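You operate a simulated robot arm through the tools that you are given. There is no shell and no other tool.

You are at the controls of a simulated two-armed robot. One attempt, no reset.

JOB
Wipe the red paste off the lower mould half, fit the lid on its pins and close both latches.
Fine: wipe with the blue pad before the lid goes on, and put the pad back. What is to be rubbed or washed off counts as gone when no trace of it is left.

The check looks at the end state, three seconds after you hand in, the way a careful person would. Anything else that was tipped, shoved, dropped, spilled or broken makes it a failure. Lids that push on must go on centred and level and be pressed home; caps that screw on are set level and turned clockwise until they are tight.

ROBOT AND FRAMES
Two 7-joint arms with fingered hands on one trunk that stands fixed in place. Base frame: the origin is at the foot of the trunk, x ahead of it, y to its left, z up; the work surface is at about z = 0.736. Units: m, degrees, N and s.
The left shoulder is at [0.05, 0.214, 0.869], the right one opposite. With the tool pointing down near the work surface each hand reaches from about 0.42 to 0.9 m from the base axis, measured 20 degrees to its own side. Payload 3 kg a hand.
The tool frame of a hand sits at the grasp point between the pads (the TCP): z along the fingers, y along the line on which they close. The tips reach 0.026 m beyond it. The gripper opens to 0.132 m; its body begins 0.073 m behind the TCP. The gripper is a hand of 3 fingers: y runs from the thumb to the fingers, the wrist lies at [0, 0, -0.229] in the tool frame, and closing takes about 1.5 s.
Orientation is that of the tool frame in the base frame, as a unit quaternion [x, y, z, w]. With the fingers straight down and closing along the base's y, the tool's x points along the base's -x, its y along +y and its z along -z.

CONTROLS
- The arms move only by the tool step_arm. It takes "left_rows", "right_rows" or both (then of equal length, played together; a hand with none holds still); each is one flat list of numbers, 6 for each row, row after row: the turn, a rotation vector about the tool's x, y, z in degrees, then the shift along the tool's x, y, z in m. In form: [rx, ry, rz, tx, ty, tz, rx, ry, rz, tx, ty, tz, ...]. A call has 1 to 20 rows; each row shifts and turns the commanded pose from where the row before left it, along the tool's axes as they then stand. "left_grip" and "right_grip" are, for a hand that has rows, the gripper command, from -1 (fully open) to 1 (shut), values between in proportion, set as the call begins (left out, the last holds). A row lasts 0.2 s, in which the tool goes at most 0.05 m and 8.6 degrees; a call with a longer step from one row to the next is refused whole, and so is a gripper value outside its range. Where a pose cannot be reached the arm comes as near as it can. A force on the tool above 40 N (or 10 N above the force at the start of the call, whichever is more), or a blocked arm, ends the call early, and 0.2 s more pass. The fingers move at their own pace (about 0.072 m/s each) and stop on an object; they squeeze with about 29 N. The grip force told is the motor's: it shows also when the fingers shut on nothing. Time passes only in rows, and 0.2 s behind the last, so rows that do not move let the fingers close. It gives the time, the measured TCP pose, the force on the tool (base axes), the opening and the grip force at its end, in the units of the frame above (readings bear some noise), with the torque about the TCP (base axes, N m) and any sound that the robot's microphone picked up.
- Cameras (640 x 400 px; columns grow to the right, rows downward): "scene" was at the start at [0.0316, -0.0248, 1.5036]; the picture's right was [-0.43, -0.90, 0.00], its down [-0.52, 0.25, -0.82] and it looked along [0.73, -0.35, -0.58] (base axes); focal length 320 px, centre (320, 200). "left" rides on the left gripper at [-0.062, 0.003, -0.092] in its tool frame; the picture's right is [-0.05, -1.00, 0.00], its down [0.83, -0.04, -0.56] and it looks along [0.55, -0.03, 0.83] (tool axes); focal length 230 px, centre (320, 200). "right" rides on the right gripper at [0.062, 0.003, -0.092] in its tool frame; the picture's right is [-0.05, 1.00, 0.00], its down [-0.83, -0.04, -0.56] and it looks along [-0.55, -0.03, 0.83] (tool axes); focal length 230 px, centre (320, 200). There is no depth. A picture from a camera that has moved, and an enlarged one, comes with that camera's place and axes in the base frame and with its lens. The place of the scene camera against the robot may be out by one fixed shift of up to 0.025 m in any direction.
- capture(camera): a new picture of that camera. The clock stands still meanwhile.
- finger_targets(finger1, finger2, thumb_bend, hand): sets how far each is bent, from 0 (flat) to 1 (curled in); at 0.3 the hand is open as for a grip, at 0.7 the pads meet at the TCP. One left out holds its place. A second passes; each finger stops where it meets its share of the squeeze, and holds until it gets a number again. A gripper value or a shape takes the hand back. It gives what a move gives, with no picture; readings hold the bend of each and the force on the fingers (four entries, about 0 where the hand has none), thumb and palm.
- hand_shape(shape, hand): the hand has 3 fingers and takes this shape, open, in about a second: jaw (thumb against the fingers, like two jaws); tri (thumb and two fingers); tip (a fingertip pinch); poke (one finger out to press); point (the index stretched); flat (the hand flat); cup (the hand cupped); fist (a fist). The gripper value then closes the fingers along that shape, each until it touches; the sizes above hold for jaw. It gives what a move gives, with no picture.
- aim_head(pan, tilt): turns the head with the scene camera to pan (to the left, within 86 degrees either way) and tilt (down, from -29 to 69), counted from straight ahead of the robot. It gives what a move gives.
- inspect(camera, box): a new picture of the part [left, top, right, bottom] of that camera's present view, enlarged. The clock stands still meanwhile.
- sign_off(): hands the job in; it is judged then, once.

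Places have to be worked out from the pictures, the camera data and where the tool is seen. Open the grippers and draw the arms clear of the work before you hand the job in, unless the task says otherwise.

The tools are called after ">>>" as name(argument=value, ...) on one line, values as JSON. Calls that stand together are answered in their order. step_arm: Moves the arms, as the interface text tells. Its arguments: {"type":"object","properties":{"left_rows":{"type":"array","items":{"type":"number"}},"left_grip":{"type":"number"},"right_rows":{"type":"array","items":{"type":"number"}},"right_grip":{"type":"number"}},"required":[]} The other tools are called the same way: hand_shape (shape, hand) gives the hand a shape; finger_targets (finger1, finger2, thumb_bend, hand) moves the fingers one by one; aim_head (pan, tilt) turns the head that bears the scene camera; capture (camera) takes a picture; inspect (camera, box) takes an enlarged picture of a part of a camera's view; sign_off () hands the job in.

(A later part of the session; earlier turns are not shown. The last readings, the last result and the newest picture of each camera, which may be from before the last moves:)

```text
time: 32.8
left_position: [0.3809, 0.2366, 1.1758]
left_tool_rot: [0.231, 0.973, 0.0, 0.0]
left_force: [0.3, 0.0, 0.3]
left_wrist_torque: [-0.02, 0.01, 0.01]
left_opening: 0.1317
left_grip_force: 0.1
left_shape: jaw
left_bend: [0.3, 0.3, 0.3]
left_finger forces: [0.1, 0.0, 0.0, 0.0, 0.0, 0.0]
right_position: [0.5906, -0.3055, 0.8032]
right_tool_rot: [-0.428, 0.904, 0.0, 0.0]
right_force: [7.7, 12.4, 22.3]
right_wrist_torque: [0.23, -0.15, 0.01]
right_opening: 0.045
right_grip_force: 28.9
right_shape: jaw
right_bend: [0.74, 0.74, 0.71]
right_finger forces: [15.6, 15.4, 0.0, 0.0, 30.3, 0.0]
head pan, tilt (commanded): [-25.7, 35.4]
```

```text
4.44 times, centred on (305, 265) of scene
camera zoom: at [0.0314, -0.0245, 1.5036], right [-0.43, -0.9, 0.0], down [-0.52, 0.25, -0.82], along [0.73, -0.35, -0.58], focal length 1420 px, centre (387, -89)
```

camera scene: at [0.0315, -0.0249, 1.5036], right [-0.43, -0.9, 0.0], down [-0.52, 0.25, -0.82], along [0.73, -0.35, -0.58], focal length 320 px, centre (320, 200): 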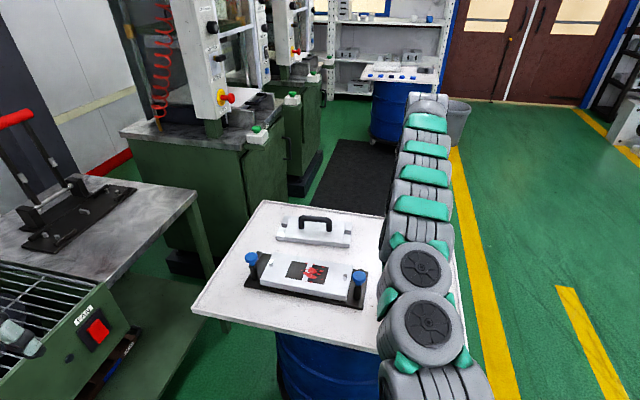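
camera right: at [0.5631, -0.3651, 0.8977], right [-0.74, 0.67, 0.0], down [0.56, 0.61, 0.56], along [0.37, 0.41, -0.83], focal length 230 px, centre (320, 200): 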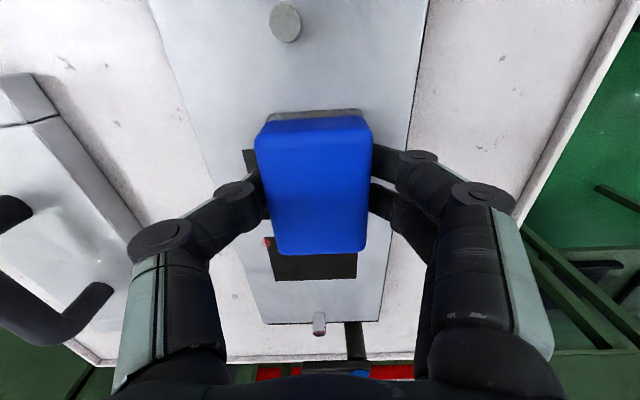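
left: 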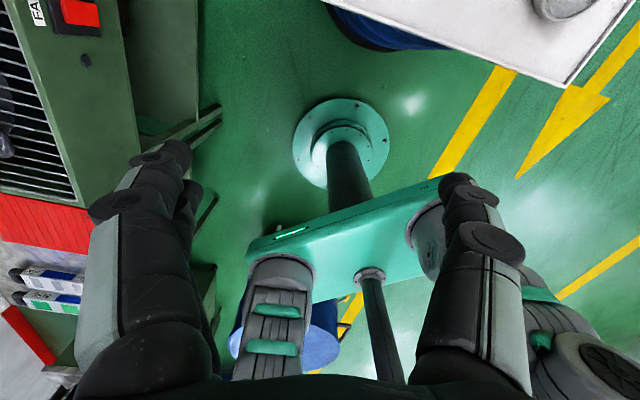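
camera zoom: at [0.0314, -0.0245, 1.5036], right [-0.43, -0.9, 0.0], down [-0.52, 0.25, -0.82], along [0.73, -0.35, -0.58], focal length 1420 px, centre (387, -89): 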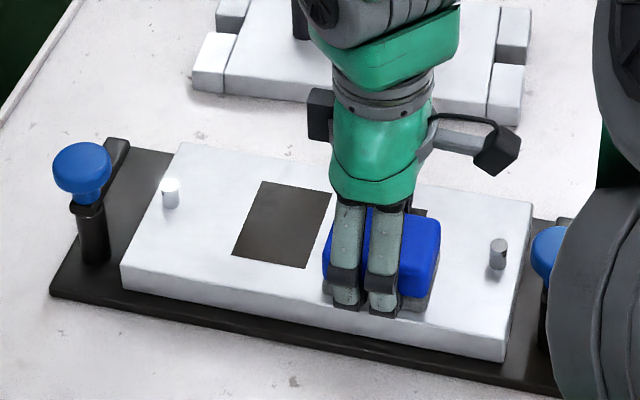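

The force was firm (13–22 N) on this second pass and the mould has not shifted. I lift the pad and back away to inspect the surface.

>>> step_arm(right_rows=[0, 0, 0, 0, 0, -0.01, 0, 0, 0, 0, 0, -0.03, 0, 0, 0, 0, 0, -0.04, 0, 0, 0, 0, 0, -0.04, 0, 0, 0, 0.03, 0, 0, 0, 0, 0, 0.03, 0, 0, 0, 0, 0, 0.03, 0, 0, 0, 0, 0, 0.03, 0, 0, 0, 0, 0, 0.03, 0, 0, 0, 0, 0, 0, 0, 0])

>>> inspect(camera="scene", box=[275, 245, 355, 305])

>>> capture(camera="right")

>>> capture(camera="scene")

```text
time: 35.0
left_position: [0.3804, 0.2371, 1.1759]
left_tool_rot: [0.231, 0.973, 0.0, 0.0]
left_force: [0.0, 0.0, 0.5]
left_wrist_torque: [-0.01, -0.01, -0.02]
left_opening: 0.1319
left_grip_force: 0.0
left_shape: jaw
left_bend: [0.3, 0.3, 0.3]
left_finger forces: [0.0, 0.0, 0.0, 0.1, 0.1, 0.1]
right_position: [0.4948, -0.4212, 0.9204]
right_tool_rot: [-0.428, 0.904, 0.0, 0.0]
right_force: [0.1, -0.8, -1.4]
right_wrist_torque: [-0.02, -0.01, 0.01]
right_opening: 0.0444
right_grip_force: 29.2
right_shape: jaw
right_bend: [0.74, 0.74, 0.7]
right_finger forces: [14.5, 14.1, 0.0, 0.0, 28.7, 0.1]
head pan, tilt (commanded): [-25.7, 35.4]
```

```text
6.67 times, centred on (315, 275) of scene
camera zoom: at [0.0315, -0.0248, 1.5036], right [-0.43, -0.9, 0.0], down [-0.52, 0.25, -0.82], along [0.73, -0.35, -0.58], focal length 2130 px, centre (353, -300)
```

zoom: 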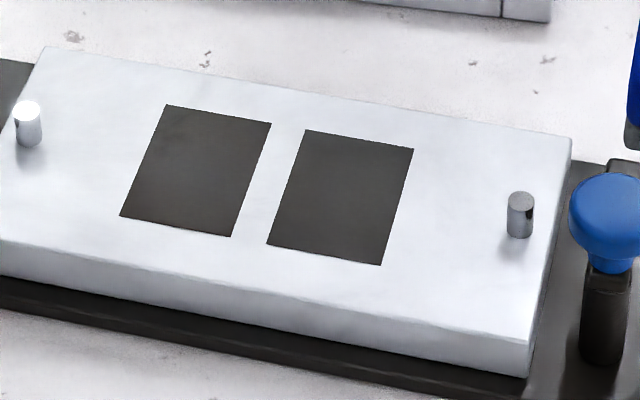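

```text
taken
camera right: at [0.453, -0.4671, 1.0132], right [-0.74, 0.67, 0.0], down [0.56, 0.61, 0.56], along [0.37, 0.41, -0.83], focal length 230 px, centre (320, 200)
```

right: 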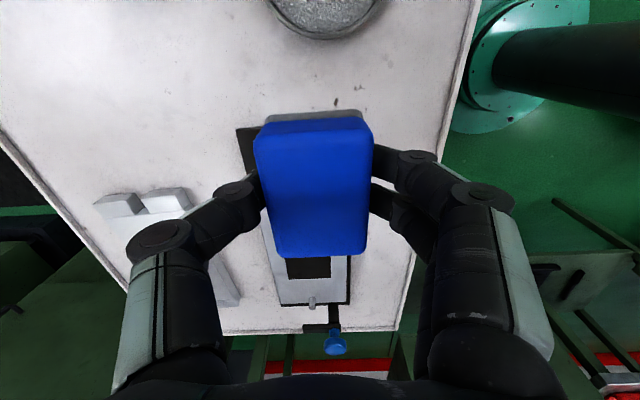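

```text
taken
camera scene: at [0.0315, -0.0248, 1.5036], right [-0.43, -0.9, 0.0], down [-0.52, 0.25, -0.82], along [0.73, -0.35, -0.58], focal length 320 px, centre (320, 200)
```

scene: 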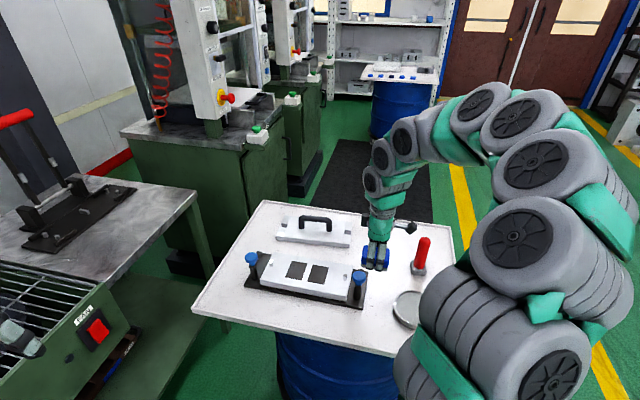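

The surface looks clean. I zoom in more closely for any faint traces.

>>> inspect(camera="scene", box=[285, 255, 315, 285])

>>> inspect(camera="scene", box=[305, 260, 335, 290])

```text
13.33 times, centred on (300, 270) of scene
camera zoom: at [0.0315, -0.0248, 1.5036], right [-0.43, -0.9, 0.0], down [-0.52, 0.25, -0.82], along [0.73, -0.35, -0.58], focal length 4261 px, centre (587, -733)
```

zoom: 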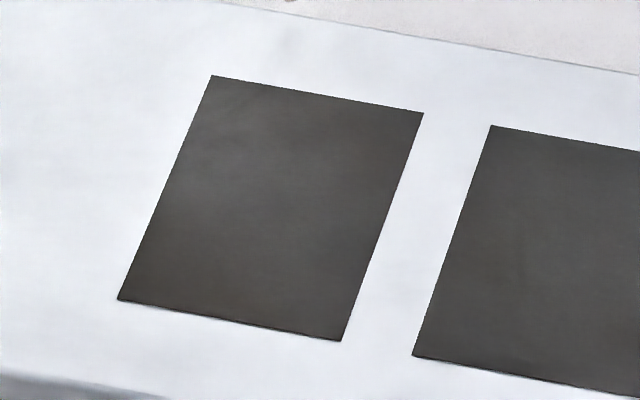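

```text
13.33 times, centred on (320, 275) of scene
camera zoom: at [0.0315, -0.0248, 1.5036], right [-0.43, -0.9, 0.0], down [-0.52, 0.25, -0.82], along [0.73, -0.35, -0.58], focal length 4261 px, centre (320, -800)
```

zoom: 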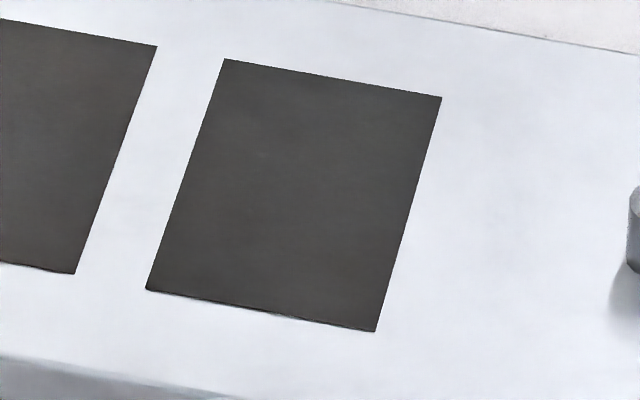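

No trace is left to be seen. Now I carry the pad back to its first place (TCP was at (0.6719,-0.6653), same turn), staying high over the red tool.

>>> step_arm(right_rows=[0, 0, 6.43, 0, 0, 0, 0, 0, 6.44, 0, 0, 0, 0, 0, 0, 0, 0, -0.03, 0, 0, 0, 0.0012, -0.0377, 0, 0, 0, 0, 0.0012, -0.0377, 0, 0, 0, 0, 0.0012, -0.0377, 0, 0, 0, 0, 0.0012, -0.0377, 0, 0, 0, 0, 0.0012, -0.0377, 0, 0, 0, 0, 0.0012, -0.0377, 0, 0, 0, 0, 0.0012, -0.0377, 0, 0, 0, 0, 0.0012, -0.0377, 0, 0, 0, 0, 0, 0, 0.033, 0, 0, 0, 0, 0, 0.033, 0, 0, 0, 0, 0, 0.033, 0, 0, 0, 0, 0, 0.033, 0, 0, 0, 0, 0, 0.02, 0, 0, 0, 0, 0, 0])

>>> capture(camera="right")

```text
time: 38.6
left_position: [0.3811, 0.2366, 1.1754]
left_tool_rot: [0.229, 0.973, 0.0, 0.0]
left_force: [0.1, -0.2, 0.1]
left_wrist_torque: [0.04, -0.02, 0.0]
left_opening: 0.1318
left_grip_force: 0.0
left_shape: jaw
left_bend: [0.3, 0.3, 0.3]
left_finger forces: [0.1, 0.0, 0.0, 0.1, 0.0, 0.1]
right_position: [0.6721, -0.6683, 0.8005]
right_tool_rot: [-0.322, 0.947, 0.0, 0.0]
right_force: [0.1, -0.5, -1.4]
right_wrist_torque: [0.03, -0.02, 0.03]
right_opening: 0.0442
right_grip_force: 28.8
right_shape: jaw
right_bend: [0.74, 0.74, 0.7]
right_finger forces: [14.3, 14.0, 0.1, 0.0, 28.2, 0.1]
head pan, tilt (commanded): [-25.7, 35.4]
```

```text
taken
camera right: at [0.6213, -0.7024, 0.8919], right [-0.57, 0.82, 0.0], down [0.68, 0.47, 0.56], along [0.46, 0.32, -0.83], focal length 230 px, centre (320, 200)
```

right: 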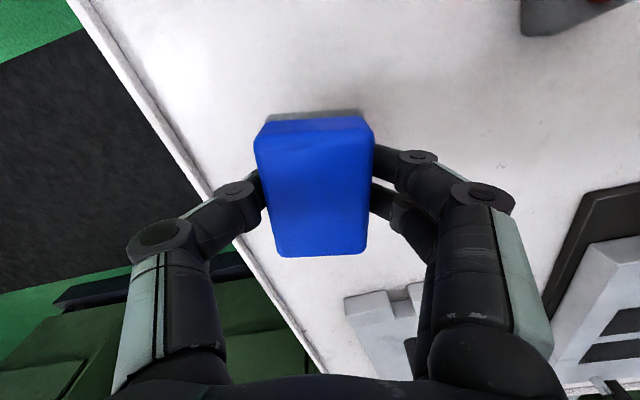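

Slight correction of 3 mm, then down gently until the pad touches the table.

>>> step_arm(right_rows=[0, 0, 0, -0.0018, 0.0024, 0.014, 0, 0, 0, 0, 0, 0.012, 0, 0, 0, 0, 0, 0.0015, 0, 0, 0, 0, 0, 0.0015, 0, 0, 0, 0, 0, 0])

```text
time: 39.8
left_position: [0.3826, 0.2372, 1.1751]
left_tool_rot: [0.229, 0.973, 0.0, 0.0]
left_force: [0.1, 0.1, 0.4]
left_wrist_torque: [0.0, 0.0, -0.01]
left_opening: 0.1319
left_grip_force: 0.0
left_shape: jaw
left_bend: [0.3, 0.3, 0.3]
left_finger forces: [0.0, 0.1, 0.1, 0.0, 0.1, 0.0]
right_position: [0.6717, -0.6631, 0.7716]
right_tool_rot: [-0.323, 0.946, 0.0, 0.001]
right_force: [-0.3, 0.6, -0.1]
right_wrist_torque: [-0.02, -0.01, 0.0]
right_opening: 0.0441
right_grip_force: 28.8
right_shape: jaw
right_bend: [0.74, 0.74, 0.7]
right_finger forces: [14.3, 14.0, 0.0, 0.1, 28.2, 0.0]
head pan, tilt (commanded): [-25.7, 35.4]
```

>>> step_arm(right_rows=[0, 0, 0, 0.0008, -0.001, 0.001, 0, 0, 0, 0, 0, 0.001, 0, 0, 0, 0, 0, 0.0007, 0, 0, 0, 0, 0, 0])

```text
time: 40.8
left_position: [0.3809, 0.2367, 1.1761]
left_tool_rot: [0.23, 0.973, 0.001, 0.0]
left_force: [-0.4, -0.3, 0.2]
left_wrist_torque: [-0.01, -0.02, 0.01]
left_opening: 0.132
left_grip_force: 0.2
left_shape: jaw
left_bend: [0.3, 0.3, 0.3]
left_finger forces: [0.0, 0.0, 0.0, 0.1, 0.1, 0.1]
right_position: [0.6716, -0.6643, 0.77]
right_tool_rot: [-0.324, 0.946, 0.0, -0.001]
right_force: [0.2, 1.1, 1.6]
right_wrist_torque: [0.09, 0.06, 0.01]
right_opening: 0.0441
right_grip_force: 29.1
right_shape: jaw
right_bend: [0.74, 0.74, 0.71]
right_finger forces: [14.7, 14.1, 0.1, 0.0, 28.1, 0.0]
head pan, tilt (commanded): [-25.7, 35.4]
```

Light contact with the table. I open the grip to about 0.096 and then look.

>>> step_arm(right_rows=[0, 0, 0, 0, 0, 0, 0, 0, 0, 0, 0, 0, 0, 0, 0, 0, 0, 0, 0, 0, 0, 0, 0, 0, 0, 0, 0, 0, 0, 0, 0, 0, 0, 0, 0, 0], right_grip=-0.45)

>>> capture(camera="right")

```text
time: 42.2
left_position: [0.3805, 0.2374, 1.1756]
left_tool_rot: [0.23, 0.973, 0.0, -0.001]
left_force: [1.1, 0.4, -1.1]
left_wrist_torque: [0.02, 0.0, 0.01]
left_opening: 0.1317
left_grip_force: 0.1
left_shape: jaw
left_bend: [0.3, 0.3, 0.3]
left_finger forces: [0.0, 0.0, 0.0, 0.0, 0.0, 0.1]
right_position: [0.6718, -0.6649, 0.7701]
right_tool_rot: [-0.324, 0.946, 0.0, 0.0]
right_force: [-0.6, -0.4, -0.8]
right_wrist_torque: [0.0, -0.01, 0.0]
right_opening: 0.0949
right_grip_force: 0.0
right_shape: jaw
right_bend: [0.66, 0.66, 0.62]
right_finger forces: [0.1, 0.0, 0.0, 0.1, 0.0, 0.1]
head pan, tilt (commanded): [-25.7, 35.4]
```

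```text
taken
camera right: at [0.6207, -0.6996, 0.861], right [-0.57, 0.82, 0.0], down [0.68, 0.47, 0.56], along [0.46, 0.32, -0.83], focal length 230 px, centre (320, 200)
```

right: 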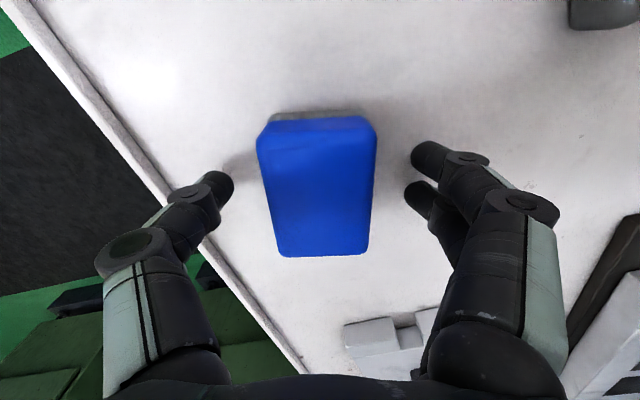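

The pad stands back in its place. I rise straight up, line up with the table again and move above the lid to measure its handle.

>>> step_arm(right_rows=[0, 0, 0, 0, 0, -0.03, 0, 0, 0, 0, 0, -0.045, 0, 0, 0, 0, 0, -0.045, 0, 0, 0, 0, 0, -0.045, 0, 0, 0, 0, 0, -0.035, 0, 0, -6.4, 0, 0, 0, 0, 0, -6.4, 0, 0, 0, 0, 0, 0, -0.0348, 0.0105, 0, 0, 0, 0, -0.0348, 0.0105, 0, 0, 0, 0, -0.0348, 0.0105, 0, 0, 0, 0, -0.0348, 0.0105, 0, 0, 0, 0, -0.0348, 0.0105, 0, 0, 0, 0, -0.0348, 0.0105, 0, 0, 0, 0, -0.0348, 0.0105, 0, 0, 0, 0, 0, 0, 0], right_grip=-0.45)

>>> capture(camera="right")

>>> inspect(camera="right", box=[240, 60, 440, 260])

```text
time: 45.4
left_position: [0.3822, 0.2367, 1.1747]
left_tool_rot: [0.23, 0.973, 0.0, 0.0]
left_force: [-0.1, -0.4, 0.7]
left_wrist_torque: [-0.02, 0.03, -0.02]
left_opening: 0.1317
left_grip_force: 0.0
left_shape: jaw
left_bend: [0.3, 0.3, 0.3]
left_finger forces: [0.0, 0.1, 0.1, 0.0, 0.0, 0.0]
right_position: [0.7677, -0.4297, 0.9709]
right_tool_rot: [-0.427, 0.904, 0.0, 0.0]
right_force: [0.6, -0.2, -0.2]
right_wrist_torque: [0.01, 0.01, -0.01]
right_opening: 0.0955
right_grip_force: 0.0
right_shape: jaw
right_bend: [0.66, 0.66, 0.62]
right_finger forces: [0.1, 0.1, 0.0, 0.0, 0.0, 0.1]
head pan, tilt (commanded): [-25.7, 35.4]
```

```text
taken
camera right: at [0.7259, -0.4743, 1.0625], right [-0.74, 0.68, 0.0], down [0.56, 0.61, 0.55], along [0.37, 0.41, -0.83], focal length 230 px, centre (320, 200)
```

right: 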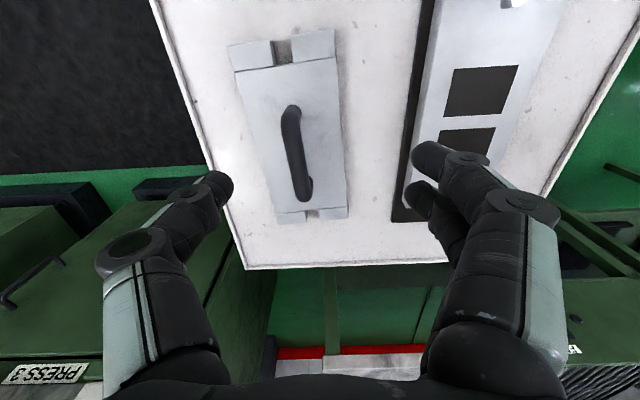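

```text
2.00 times, centred on (340, 160) of right
camera zoom: at [0.7259, -0.4743, 1.0625], right [-0.74, 0.68, 0.0], down [0.56, 0.61, 0.55], along [0.37, 0.41, -0.83], focal length 460 px, centre (280, 280)
```

zoom: 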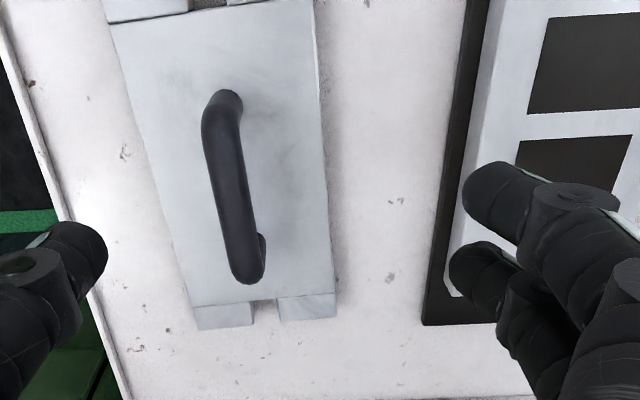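

The lid lies slightly turned against the mould. I zoom on its ends and handle to measure.

>>> inspect(camera="right", box=[220, 20, 360, 110])

>>> inspect(camera="right", box=[250, 90, 370, 230])

```text
4.44 times, centred on (290, 65) of right
camera zoom: at [0.7259, -0.4743, 1.0625], right [-0.74, 0.68, 0.0], down [0.56, 0.61, 0.55], along [0.37, 0.41, -0.83], focal length 1022 px, centre (453, 800)
```

zoom: 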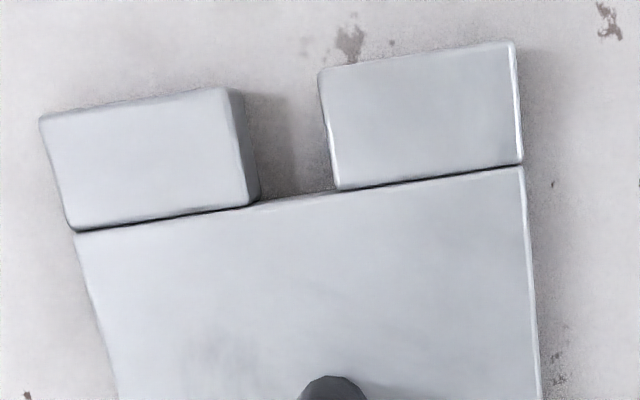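

```text
2.86 times, centred on (310, 160) of right
camera zoom: at [0.7259, -0.4743, 1.0625], right [-0.74, 0.68, 0.0], down [0.56, 0.61, 0.55], along [0.37, 0.41, -0.83], focal length 657 px, centre (349, 314)
```

zoom: 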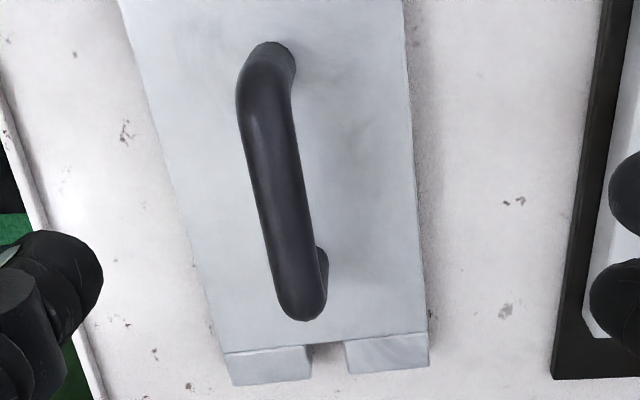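

Lid: top z≈0.759, centre ≈(0.826,-0.405), turned about 4.5° against the mould; handle bar axis at z≈0.80. Pins are at about (0.568,-0.380) and (0.714,-0.202), 0.230 apart, tips at z≈0.787. I turn by 4.5° and go above the handle.

>>> step_arm(right_rows=[0, 0, -4.5, 0, 0, 0, 0, 0, 0, -0.0132, -0.00855, 0.0175, 0, 0, 0, -0.0132, -0.00855, 0.0175, 0, 0, 0, -0.0132, -0.00855, 0.0175, 0, 0, 0, -0.0132, -0.00855, 0.0175, 0, 0, 0, 0, 0, 0])

>>> capture(camera="right")

>>> inspect(camera="scene", box=[230, 140, 400, 260])

```text
time: 46.8
left_position: [0.3818, 0.2369, 1.1763]
left_tool_rot: [0.23, 0.973, 0.0, 0.0]
left_force: [0.6, -0.3, 0.1]
left_wrist_torque: [-0.02, 0.02, 0.01]
left_opening: 0.1318
left_grip_force: 0.0
left_shape: jaw
left_bend: [0.3, 0.3, 0.3]
left_finger forces: [0.0, 0.0, 0.0, 0.1, 0.0, 0.0]
right_position: [0.8147, -0.4073, 0.9061]
right_tool_rot: [-0.463, 0.887, 0.0, 0.0]
right_force: [0.3, -0.1, 0.2]
right_wrist_torque: [0.02, 0.0, -0.01]
right_opening: 0.0953
right_grip_force: 0.1
right_shape: jaw
right_bend: [0.66, 0.66, 0.62]
right_finger forces: [0.0, 0.0, 0.0, 0.0, 0.0, 0.0]
right hand out of reach, approached as far as the arm can: row 5
head pan, tilt (commanded): [-25.7, 35.4]
```

```text
taken
camera right: at [0.7776, -0.4558, 0.9988], right [-0.79, 0.61, 0.0], down [0.51, 0.66, 0.56], along [0.34, 0.44, -0.83], focal length 230 px, centre (320, 200)
```

right: 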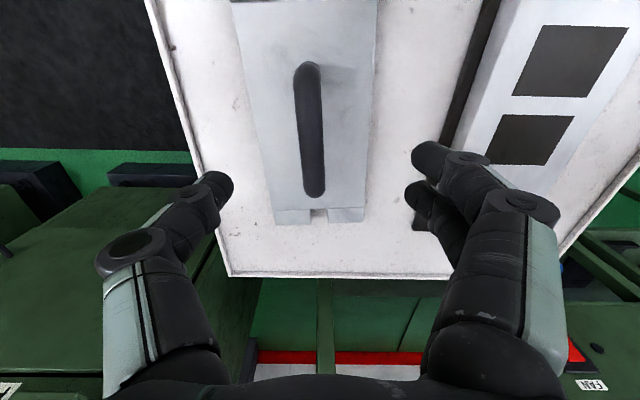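

```text
3.33 times, centred on (315, 200) of scene
camera zoom: at [0.0316, -0.0248, 1.5036], right [-0.43, -0.9, 0.0], down [-0.52, 0.25, -0.82], along [0.73, -0.35, -0.58], focal length 1065 px, centre (337, 200)
```

zoom: 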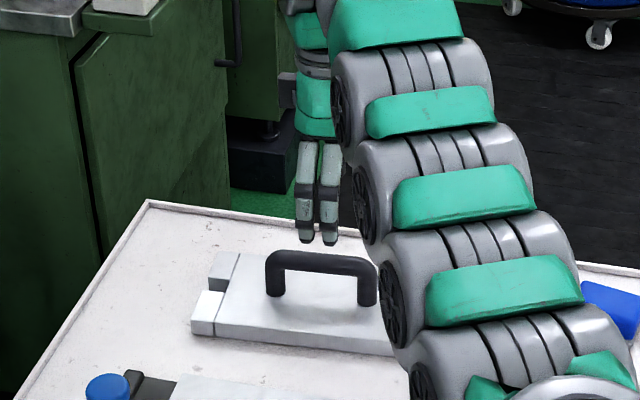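

The handle bar centre is at ≈(0.826,-0.407); the reach limit bites at this height, but lower down there is more reach. I lower part of the way and check where the hand ends up.

>>> step_arm(right_rows=[0, 0, 0, 0, 0, 0.02, 0, 0, 0, 0, 0, 0.02, 0, 0, 0, 0, 0, 0.02, 0, 0, 0, 0, 0, 0])

>>> capture(camera="right")

```text
time: 47.8
left_position: [0.3813, 0.2367, 1.1744]
left_tool_rot: [0.23, 0.973, -0.001, 0.0]
left_force: [0.4, -0.4, -0.7]
left_wrist_torque: [0.0, 0.01, -0.01]
left_opening: 0.1318
left_grip_force: 0.1
left_shape: jaw
left_bend: [0.3, 0.3, 0.3]
left_finger forces: [0.1, 0.1, 0.0, 0.0, 0.1, 0.1]
right_position: [0.8173, -0.4075, 0.8476]
right_tool_rot: [-0.461, 0.887, 0.0, 0.0]
right_force: [0.0, 0.2, -0.2]
right_wrist_torque: [0.01, -0.01, 0.05]
right_opening: 0.0952
right_grip_force: 0.1
right_shape: jaw
right_bend: [0.66, 0.66, 0.62]
right_finger forces: [0.0, 0.1, 0.0, 0.0, 0.0, 0.1]
head pan, tilt (commanded): [-25.7, 35.4]
```

```text
taken
camera right: at [0.78, -0.4559, 0.9394], right [-0.79, 0.61, 0.0], down [0.51, 0.66, 0.55], along [0.34, 0.44, -0.83], focal length 230 px, centre (320, 200)
```

right: 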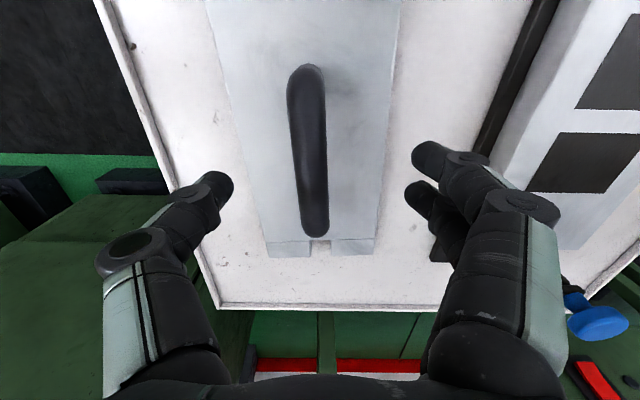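

The command was clamped; the bar is 7 mm to the thumb side. I shift and go down to TCP z≈0.797 around the bar.

>>> step_arm(right_rows=[0, 0, 0, 0, 0, 0.01, 0, 0, 0, -0.0045, -0.0068, 0.01, 0, 0, 0, 0, 0, 0.015, 0, 0, 0, 0, 0, 0.0155, 0, 0, 0, 0, 0, 0])

>>> capture(camera="right")

>>> inspect(camera="scene", box=[250, 170, 370, 260])

```text
time: 49.0
left_position: [0.3822, 0.2368, 1.1761]
left_tool_rot: [0.231, 0.973, 0.0, 0.0]
left_force: [-0.1, 1.1, 0.2]
left_wrist_torque: [0.01, -0.02, 0.01]
left_opening: 0.1319
left_grip_force: 0.0
left_shape: jaw
left_bend: [0.3, 0.3, 0.3]
left_finger forces: [0.1, 0.0, 0.0, 0.0, 0.1, 0.0]
right_position: [0.8263, -0.4093, 0.7986]
right_tool_rot: [-0.462, 0.887, 0.0, 0.0]
right_force: [-0.1, -0.8, -0.9]
right_wrist_torque: [-0.03, 0.0, 0.01]
right_opening: 0.0955
right_grip_force: 0.1
right_shape: jaw
right_bend: [0.66, 0.66, 0.62]
right_finger forces: [0.0, 0.0, 0.0, 0.1, 0.0, 0.0]
head pan, tilt (commanded): [-25.7, 35.4]
```

```text
taken
camera right: at [0.7889, -0.4571, 0.8897], right [-0.79, 0.61, 0.0], down [0.51, 0.66, 0.56], along [0.34, 0.44, -0.83], focal length 230 px, centre (320, 200)
```

right: 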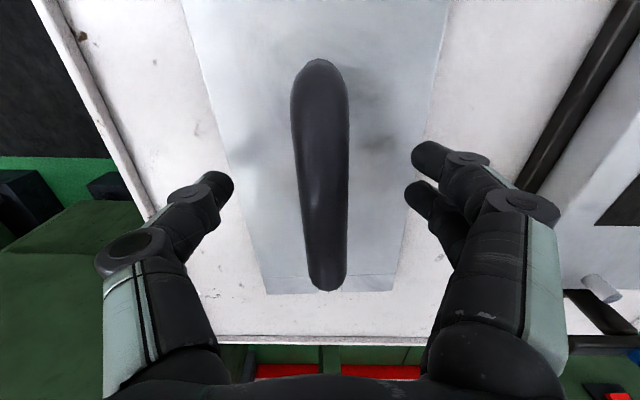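

```text
4.44 times, centred on (310, 215) of scene
camera zoom: at [0.0315, -0.0248, 1.5036], right [-0.43, -0.9, 0.0], down [-0.52, 0.25, -0.82], along [0.73, -0.35, -0.58], focal length 1420 px, centre (364, 133)
```

zoom: 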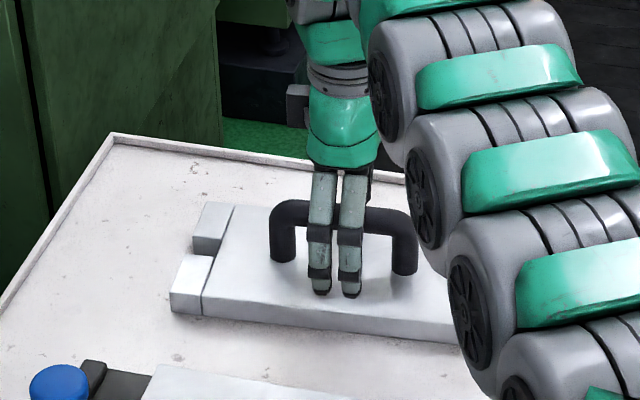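

The bar is centred between the fingers. I nudge 2.5 mm along the bar and close the grip.

>>> step_arm(right_rows=[0, 0, 0, -0.0025, 0, 0, 0, 0, 0, 0, 0, 0, 0, 0, 0, 0, 0, 0])

>>> step_arm(right_rows=[0, 0, 0, 0, 0, 0, 0, 0, 0, 0, 0, 0, 0, 0, 0, 0, 0, 0, 0, 0, 0, 0, 0, 0, 0, 0, 0, 0, 0, 0, 0, 0, 0, 0, 0, 0, 0, 0, 0, 0, 0, 0, 0, 0, 0, 0, 0, 0], right_grip=1)

>>> capture(camera="right")

```text
time: 49.8
left_position: [0.3813, 0.2354, 1.1758]
left_tool_rot: [0.229, 0.973, 0.001, 0.001]
left_force: [0.4, 0.1, 0.0]
left_wrist_torque: [0.01, 0.0, -0.03]
left_opening: 0.1316
left_grip_force: 0.1
left_shape: jaw
left_bend: [0.3, 0.3, 0.3]
left_finger forces: [0.0, 0.0, 0.0, 0.0, 0.0, 0.1]
right_position: [0.8265, -0.4057, 0.7975]
right_tool_rot: [-0.462, 0.887, 0.001, 0.0]
right_force: [0.1, 0.5, -0.2]
right_wrist_torque: [-0.02, 0.0, -0.01]
right_opening: 0.0955
right_grip_force: 0.0
right_shape: jaw
right_bend: [0.66, 0.66, 0.62]
right_finger forces: [0.1, 0.0, 0.0, 0.0, 0.0, 0.0]
head pan, tilt (commanded): [-25.7, 35.4]
```

```text
time: 51.6
left_position: [0.3817, 0.2373, 1.175]
left_tool_rot: [0.23, 0.973, 0.0, 0.0]
left_force: [0.2, -0.5, 0.3]
left_wrist_torque: [-0.04, -0.02, -0.03]
left_opening: 0.132
left_grip_force: 0.1
left_shape: jaw
left_bend: [0.3, 0.3, 0.3]
left_finger forces: [0.1, 0.0, 0.0, 0.1, 0.0, 0.1]
right_position: [0.826, -0.4059, 0.7974]
right_tool_rot: [-0.462, 0.887, 0.0, 0.0]
right_force: [0.5, -0.3, 0.3]
right_wrist_torque: [0.0, 0.06, 0.03]
right_opening: 0.0
right_grip_force: 29.4
right_shape: jaw
right_bend: [0.65, 0.65, 0.73]
right_finger forces: [1.0, 1.3, 0.0, 0.1, 25.8, 0.0]
head pan, tilt (commanded): [-25.7, 35.4]
```

```text
taken
camera right: at [0.7896, -0.4546, 0.8894], right [-0.79, 0.61, 0.0], down [0.51, 0.66, 0.56], along [0.34, 0.44, -0.83], focal length 230 px, centre (320, 200)
```

right: 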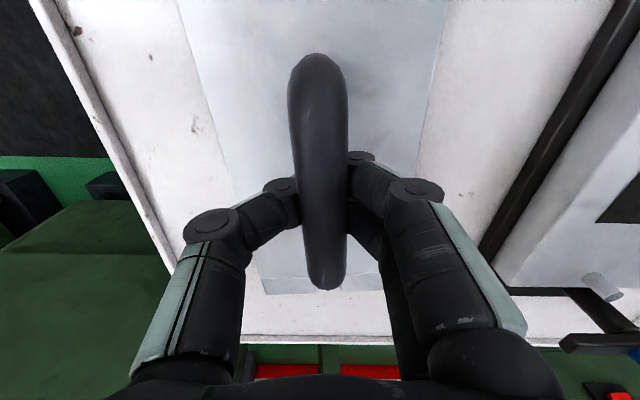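

The reading shows opening 0.0: the pads met beneath the bar instead of on it. I open, rise 1 cm and close again so that the pads grip the bar itself.

>>> step_arm(right_rows=[0, 0, 0, 0, 0, 0, 0, 0, 0, 0, 0, 0, 0, 0, 0, 0, 0, 0, 0, 0, 0, 0, 0, 0, 0, 0, 0, 0, 0, 0, 0, 0, 0, 0, 0, -0.01, 0, 0, 0, 0, 0, 0], right_grip=-0.45)

>>> step_arm(right_rows=[0, 0, 0, 0, 0, 0, 0, 0, 0, 0, 0, 0, 0, 0, 0, 0, 0, 0, 0, 0, 0, 0, 0, 0, 0, 0, 0, 0, 0, 0, 0, 0, 0, 0, 0, 0, 0, 0, 0, 0, 0, 0, 0, 0, 0, 0, 0, 0], right_grip=1)

>>> capture(camera="right")

>>> inspect(camera="scene", box=[270, 190, 350, 250])

```text
time: 53.2
left_position: [0.3806, 0.2372, 1.175]
left_tool_rot: [0.23, 0.973, -0.001, 0.0]
left_force: [0.7, 0.4, 0.9]
left_wrist_torque: [-0.04, 0.0, 0.03]
left_opening: 0.1321
left_grip_force: 0.1
left_shape: jaw
left_bend: [0.3, 0.3, 0.3]
left_finger forces: [0.0, 0.0, 0.0, 0.0, 0.0, 0.1]
right_position: [0.827, -0.405, 0.807]
right_tool_rot: [-0.462, 0.887, 0.0, 0.0]
right_force: [-0.7, -0.2, -0.5]
right_wrist_torque: [0.0, -0.01, 0.0]
right_opening: 0.0954
right_grip_force: 0.2
right_shape: jaw
right_bend: [0.66, 0.66, 0.62]
right_finger forces: [0.0, 0.0, 0.0, 0.1, 0.0, 0.0]
head pan, tilt (commanded): [-25.7, 35.4]
```

```text
time: 55.0
left_position: [0.3825, 0.2371, 1.1739]
left_tool_rot: [0.231, 0.973, 0.0, 0.0]
left_force: [-0.5, -0.4, 0.9]
left_wrist_torque: [0.01, 0.0, 0.02]
left_opening: 0.1318
left_grip_force: 0.0
left_shape: jaw
left_bend: [0.3, 0.3, 0.3]
left_finger forces: [0.1, 0.0, 0.1, 0.0, 0.0, 0.0]
right_position: [0.8265, -0.4071, 0.8088]
right_tool_rot: [-0.462, 0.887, 0.001, 0.001]
right_force: [-0.4, 0.1, -0.5]
right_wrist_torque: [-0.01, 0.01, 0.01]
right_opening: 0.0059
right_grip_force: 29.2
right_shape: jaw
right_bend: [0.71, 0.71, 0.72]
right_finger forces: [11.3, 11.3, 0.0, 0.1, 23.0, 0.0]
head pan, tilt (commanded): [-25.7, 35.4]
```

```text
taken
camera right: at [0.7895, -0.4545, 0.8993], right [-0.79, 0.61, 0.0], down [0.51, 0.66, 0.56], along [0.34, 0.44, -0.83], focal length 230 px, centre (320, 200)
```

right: 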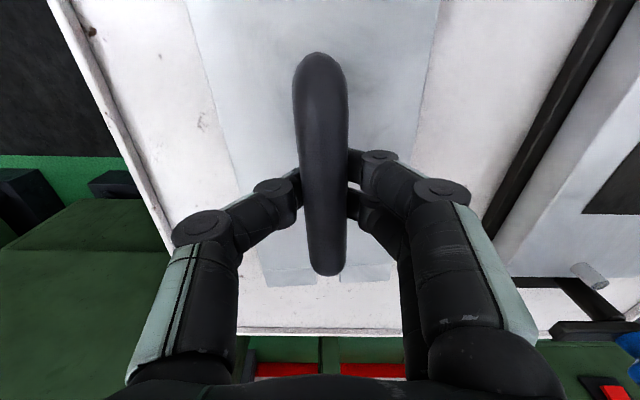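

```text
6.67 times, centred on (310, 220) of scene
camera zoom: at [0.0317, -0.0249, 1.5036], right [-0.43, -0.9, 0.0], down [-0.52, 0.25, -0.82], along [0.73, -0.35, -0.58], focal length 2130 px, centre (387, 67)
```

zoom: 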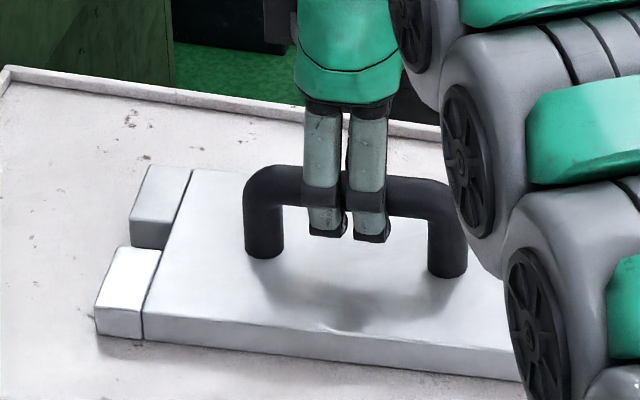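

Now a balanced grip (11+11 against 23 N) wrapped round the bar. I lift a centimetre to feel the weight and check for slip.

>>> step_arm(right_rows=[0, 0, 0, 0, 0, -0.003, 0, 0, 0, 0, 0, -0.004, 0, 0, 0, 0, 0, -0.005, 0, 0, 0, 0, 0, 0])

>>> inspect(camera="scene", box=[250, 190, 370, 270])

```text
time: 56.0
left_position: [0.3811, 0.2369, 1.1734]
left_tool_rot: [0.229, 0.973, 0.0, 0.0]
left_force: [0.6, -0.4, 0.4]
left_wrist_torque: [-0.02, -0.05, -0.04]
left_opening: 0.132
left_grip_force: 0.1
left_shape: jaw
left_bend: [0.3, 0.3, 0.3]
left_finger forces: [0.1, 0.1, 0.0, 0.1, 0.0, 0.0]
right_position: [0.8279, -0.4061, 0.8193]
right_tool_rot: [-0.463, 0.887, 0.0, 0.0]
right_force: [-0.1, -0.6, -9.5]
right_wrist_torque: [-0.05, -0.03, -0.06]
right_opening: 0.0054
right_grip_force: 28.9
right_shape: jaw
right_bend: [0.71, 0.71, 0.72]
right_finger forces: [11.2, 11.5, 0.0, 0.0, 23.0, 0.0]
head pan, tilt (commanded): [-25.7, 35.4]
```

```text
5.00 times, centred on (310, 230) of scene
camera zoom: at [0.0317, -0.0249, 1.5036], right [-0.43, -0.9, 0.0], down [-0.52, 0.25, -0.82], along [0.73, -0.35, -0.58], focal length 1598 px, centre (370, 50)
```

zoom: 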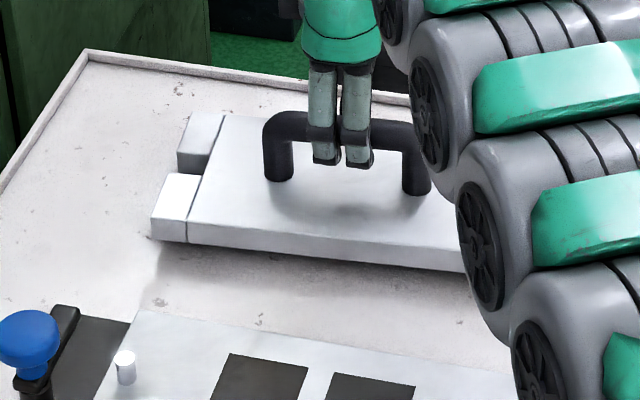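

The lid weighs about 9.5 N and hangs level. I bring it up and inward towards the mould, above the knobs (tops at z≈0.83).

>>> step_arm(right_rows=[0, 0, 0, 0, 0.005, -0.008, 0, 0, 0, 0, 0.01, -0.01, 0, 0, 0, 0.001, 0.015, -0.015, 0, 0, 0, 0.001, 0.015, -0.015, 0, 0, 0, 0.001, 0.015, -0.015, 0, 0, 0, 0.001, 0.015, -0.015, 0, 0, 0, 0.001, 0.015, -0.015, 0, 0, 0, 0.001, 0.015, -0.012, 0, 0, 0, 0, 0, 0])

>>> capture(camera="right")

>>> capture(camera="scene")

```text
time: 58.0
left_position: [0.3817, 0.2372, 1.1745]
left_tool_rot: [0.23, 0.973, 0.0, -0.001]
left_force: [1.2, 0.0, 0.7]
left_wrist_torque: [0.01, -0.01, 0.0]
left_opening: 0.1321
left_grip_force: 0.1
left_shape: jaw
left_bend: [0.3, 0.3, 0.3]
left_finger forces: [0.0, 0.0, 0.0, 0.0, 0.0, 0.1]
right_position: [0.7351, -0.3516, 0.9233]
right_tool_rot: [-0.463, 0.886, -0.001, 0.0]
right_force: [1.3, -0.2, -8.8]
right_wrist_torque: [-0.06, -0.01, 0.01]
right_opening: 0.0047
right_grip_force: 28.9
right_shape: jaw
right_bend: [0.71, 0.71, 0.73]
right_finger forces: [11.1, 11.0, 0.0, 0.1, 20.7, 0.0]
head pan, tilt (commanded): [-25.7, 35.4]
```

```text
taken
camera right: at [0.6981, -0.3999, 1.0153], right [-0.79, 0.61, 0.0], down [0.51, 0.66, 0.55], along [0.34, 0.44, -0.83], focal length 230 px, centre (320, 200)
```

right: 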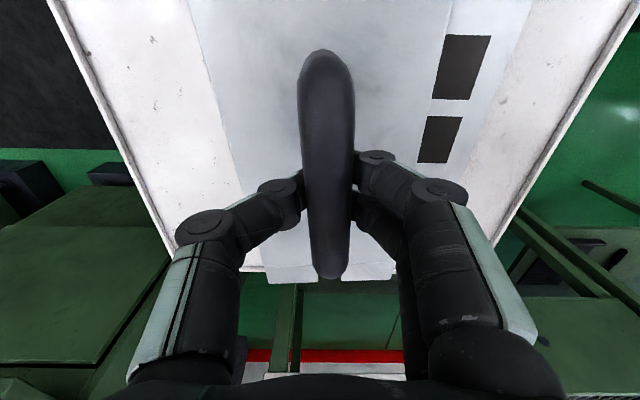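

```text
taken
camera scene: at [0.0317, -0.0249, 1.5036], right [-0.43, -0.9, 0.0], down [-0.52, 0.25, -0.82], along [0.73, -0.35, -0.58], focal length 320 px, centre (320, 200)
```

scene: 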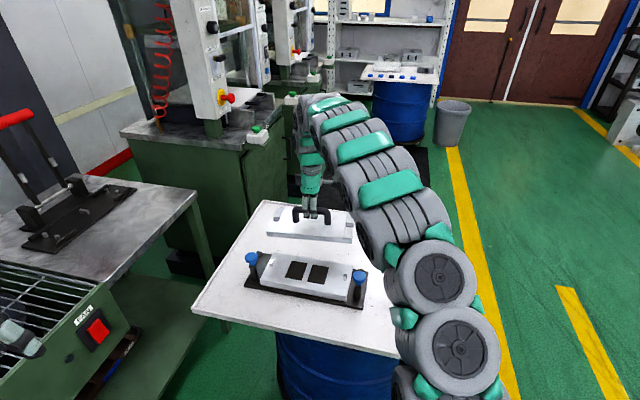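

The lid hangs steadily. I zoom in on the scene view to check that the lid is level, then go on over the mould.

>>> inspect(camera="scene", box=[230, 180, 390, 310])

>>> step_arm(right_rows=[0, 0, 2.2, 0, 0, 0, 0, 0, 2.25, 0, 0, 0])

```text
3.08 times, centred on (310, 245) of scene
camera zoom: at [0.0317, -0.0249, 1.5036], right [-0.43, -0.9, 0.0], down [-0.52, 0.25, -0.82], along [0.73, -0.35, -0.58], focal length 983 px, centre (351, 62)
```

zoom: 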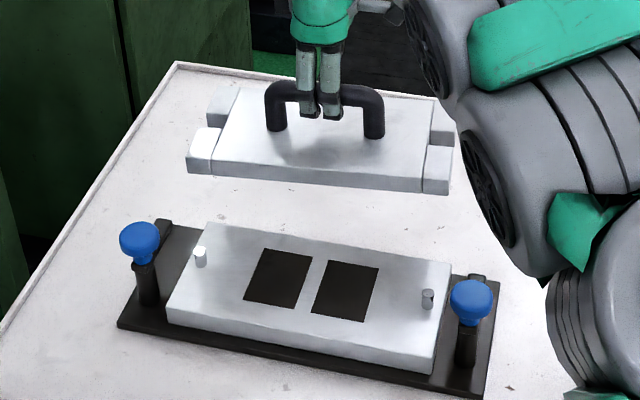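

```text
time: 58.6
left_position: [0.3816, 0.2375, 1.1752]
left_tool_rot: [0.23, 0.973, 0.0, 0.0]
left_force: [0.6, -0.4, 0.4]
left_wrist_torque: [0.04, -0.01, -0.02]
left_opening: 0.1321
left_grip_force: 0.0
left_shape: jaw
left_bend: [0.3, 0.3, 0.3]
left_finger forces: [0.0, 0.0, 0.0, 0.0, 0.1, 0.0]
right_position: [0.7375, -0.3512, 0.9233]
right_tool_rot: [-0.428, 0.904, 0.0, 0.0]
right_force: [0.6, -0.5, -10.1]
right_wrist_torque: [-0.03, -0.02, 0.04]
right_opening: 0.0045
right_grip_force: 28.7
right_shape: jaw
right_bend: [0.71, 0.71, 0.73]
right_finger forces: [11.1, 11.1, 0.0, 0.0, 20.6, 0.0]
head pan, tilt (commanded): [-25.7, 35.4]
```

Level as far as seen. Now I carry it over the pins, still at height.

>>> step_arm(right_rows=[0, 0, 0, 0.0029, 0.0226, 0, 0, 0, 0, 0.0029, 0.0226, 0, 0, 0, 0, 0.0029, 0.0226, 0, 0, 0, 0, 0.0029, 0.0226, 0, 0, 0, 0, 0.0029, 0.0226, 0, 0, 0, 0, 0, 0, 0, 0, 0, 0, 0, 0, 0])

>>> capture(camera="right")

>>> inspect(camera="scene", box=[230, 200, 390, 320])

```text
time: 60.2
left_position: [0.381, 0.2354, 1.1756]
left_tool_rot: [0.23, 0.973, 0.001, 0.0]
left_force: [-0.2, 0.0, 0.0]
left_wrist_torque: [0.02, -0.02, 0.01]
left_opening: 0.1321
left_grip_force: 0.1
left_shape: jaw
left_bend: [0.3, 0.3, 0.3]
left_finger forces: [0.0, 0.1, 0.0, 0.0, 0.0, 0.1]
right_position: [0.6409, -0.2895, 0.9245]
right_tool_rot: [-0.427, 0.904, 0.0, 0.001]
right_force: [-1.4, 0.4, -10.4]
right_wrist_torque: [-0.02, -0.06, 0.02]
right_opening: 0.0043
right_grip_force: 28.7
right_shape: jaw
right_bend: [0.72, 0.72, 0.74]
right_finger forces: [10.4, 10.2, 0.0, 0.0, 19.5, 0.0]
head pan, tilt (commanded): [-25.7, 35.4]
```

```text
taken
camera right: at [0.599, -0.3354, 1.0165], right [-0.74, 0.67, 0.0], down [0.56, 0.61, 0.56], along [0.37, 0.41, -0.83], focal length 230 px, centre (320, 200)
```

right: 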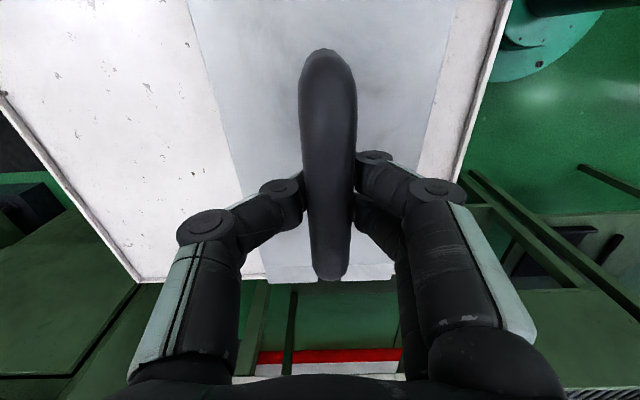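

```text
3.33 times, centred on (310, 260) of scene
camera zoom: at [0.0317, -0.0249, 1.5036], right [-0.43, -0.9, 0.0], down [-0.52, 0.25, -0.82], along [0.73, -0.35, -0.58], focal length 1065 px, centre (353, 0)
```

zoom: 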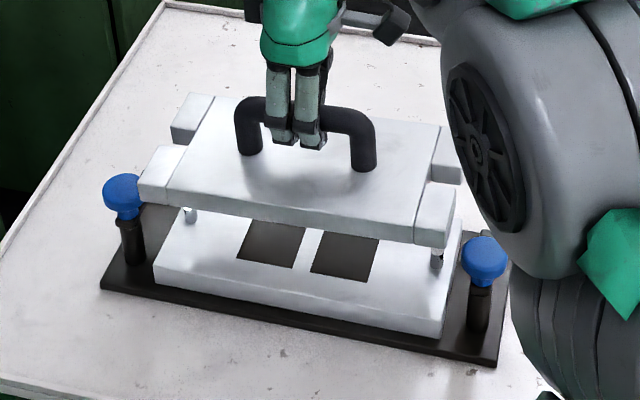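

The lid is above the pins, but one end may be sagging a little. I zoom in to measure the tilt before lowering.

>>> inspect(camera="scene", box=[255, 220, 315, 280])

>>> inspect(camera="scene", box=[310, 225, 370, 285])

>>> inspect(camera="scene", box=[260, 210, 360, 290])

```text
6.67 times, centred on (285, 250) of scene
camera zoom: at [0.0317, -0.0249, 1.5036], right [-0.43, -0.9, 0.0], down [-0.52, 0.25, -0.82], along [0.73, -0.35, -0.58], focal length 2130 px, centre (553, -133)
```

zoom: 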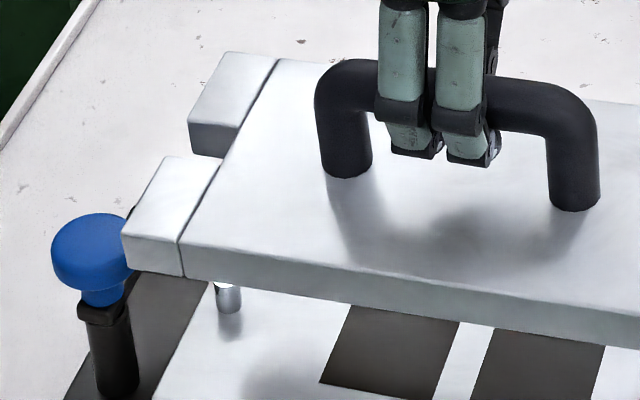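

```text
6.67 times, centred on (340, 255) of scene
camera zoom: at [0.0317, -0.0249, 1.5036], right [-0.43, -0.9, 0.0], down [-0.52, 0.25, -0.82], along [0.73, -0.35, -0.58], focal length 2130 px, centre (187, -167)
```

zoom: 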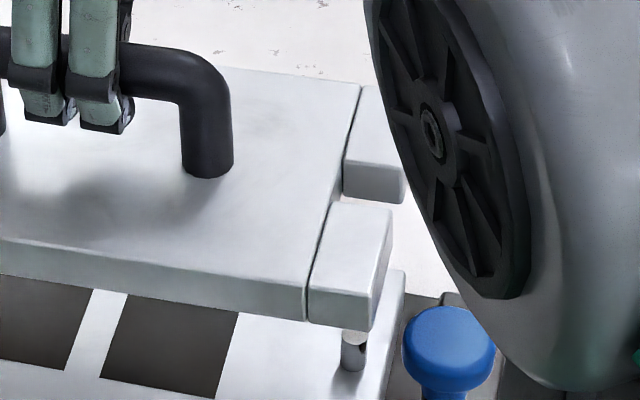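

```text
5.00 times, centred on (310, 250) of scene
camera zoom: at [0.0317, -0.0249, 1.5036], right [-0.43, -0.9, 0.0], down [-0.52, 0.25, -0.82], along [0.73, -0.35, -0.58], focal length 1598 px, centre (370, -50)
```

zoom: 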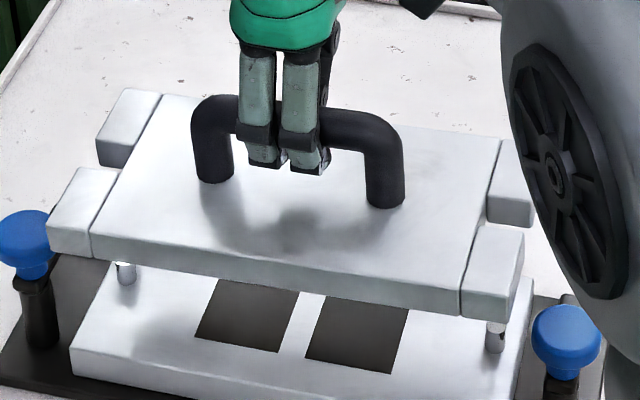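

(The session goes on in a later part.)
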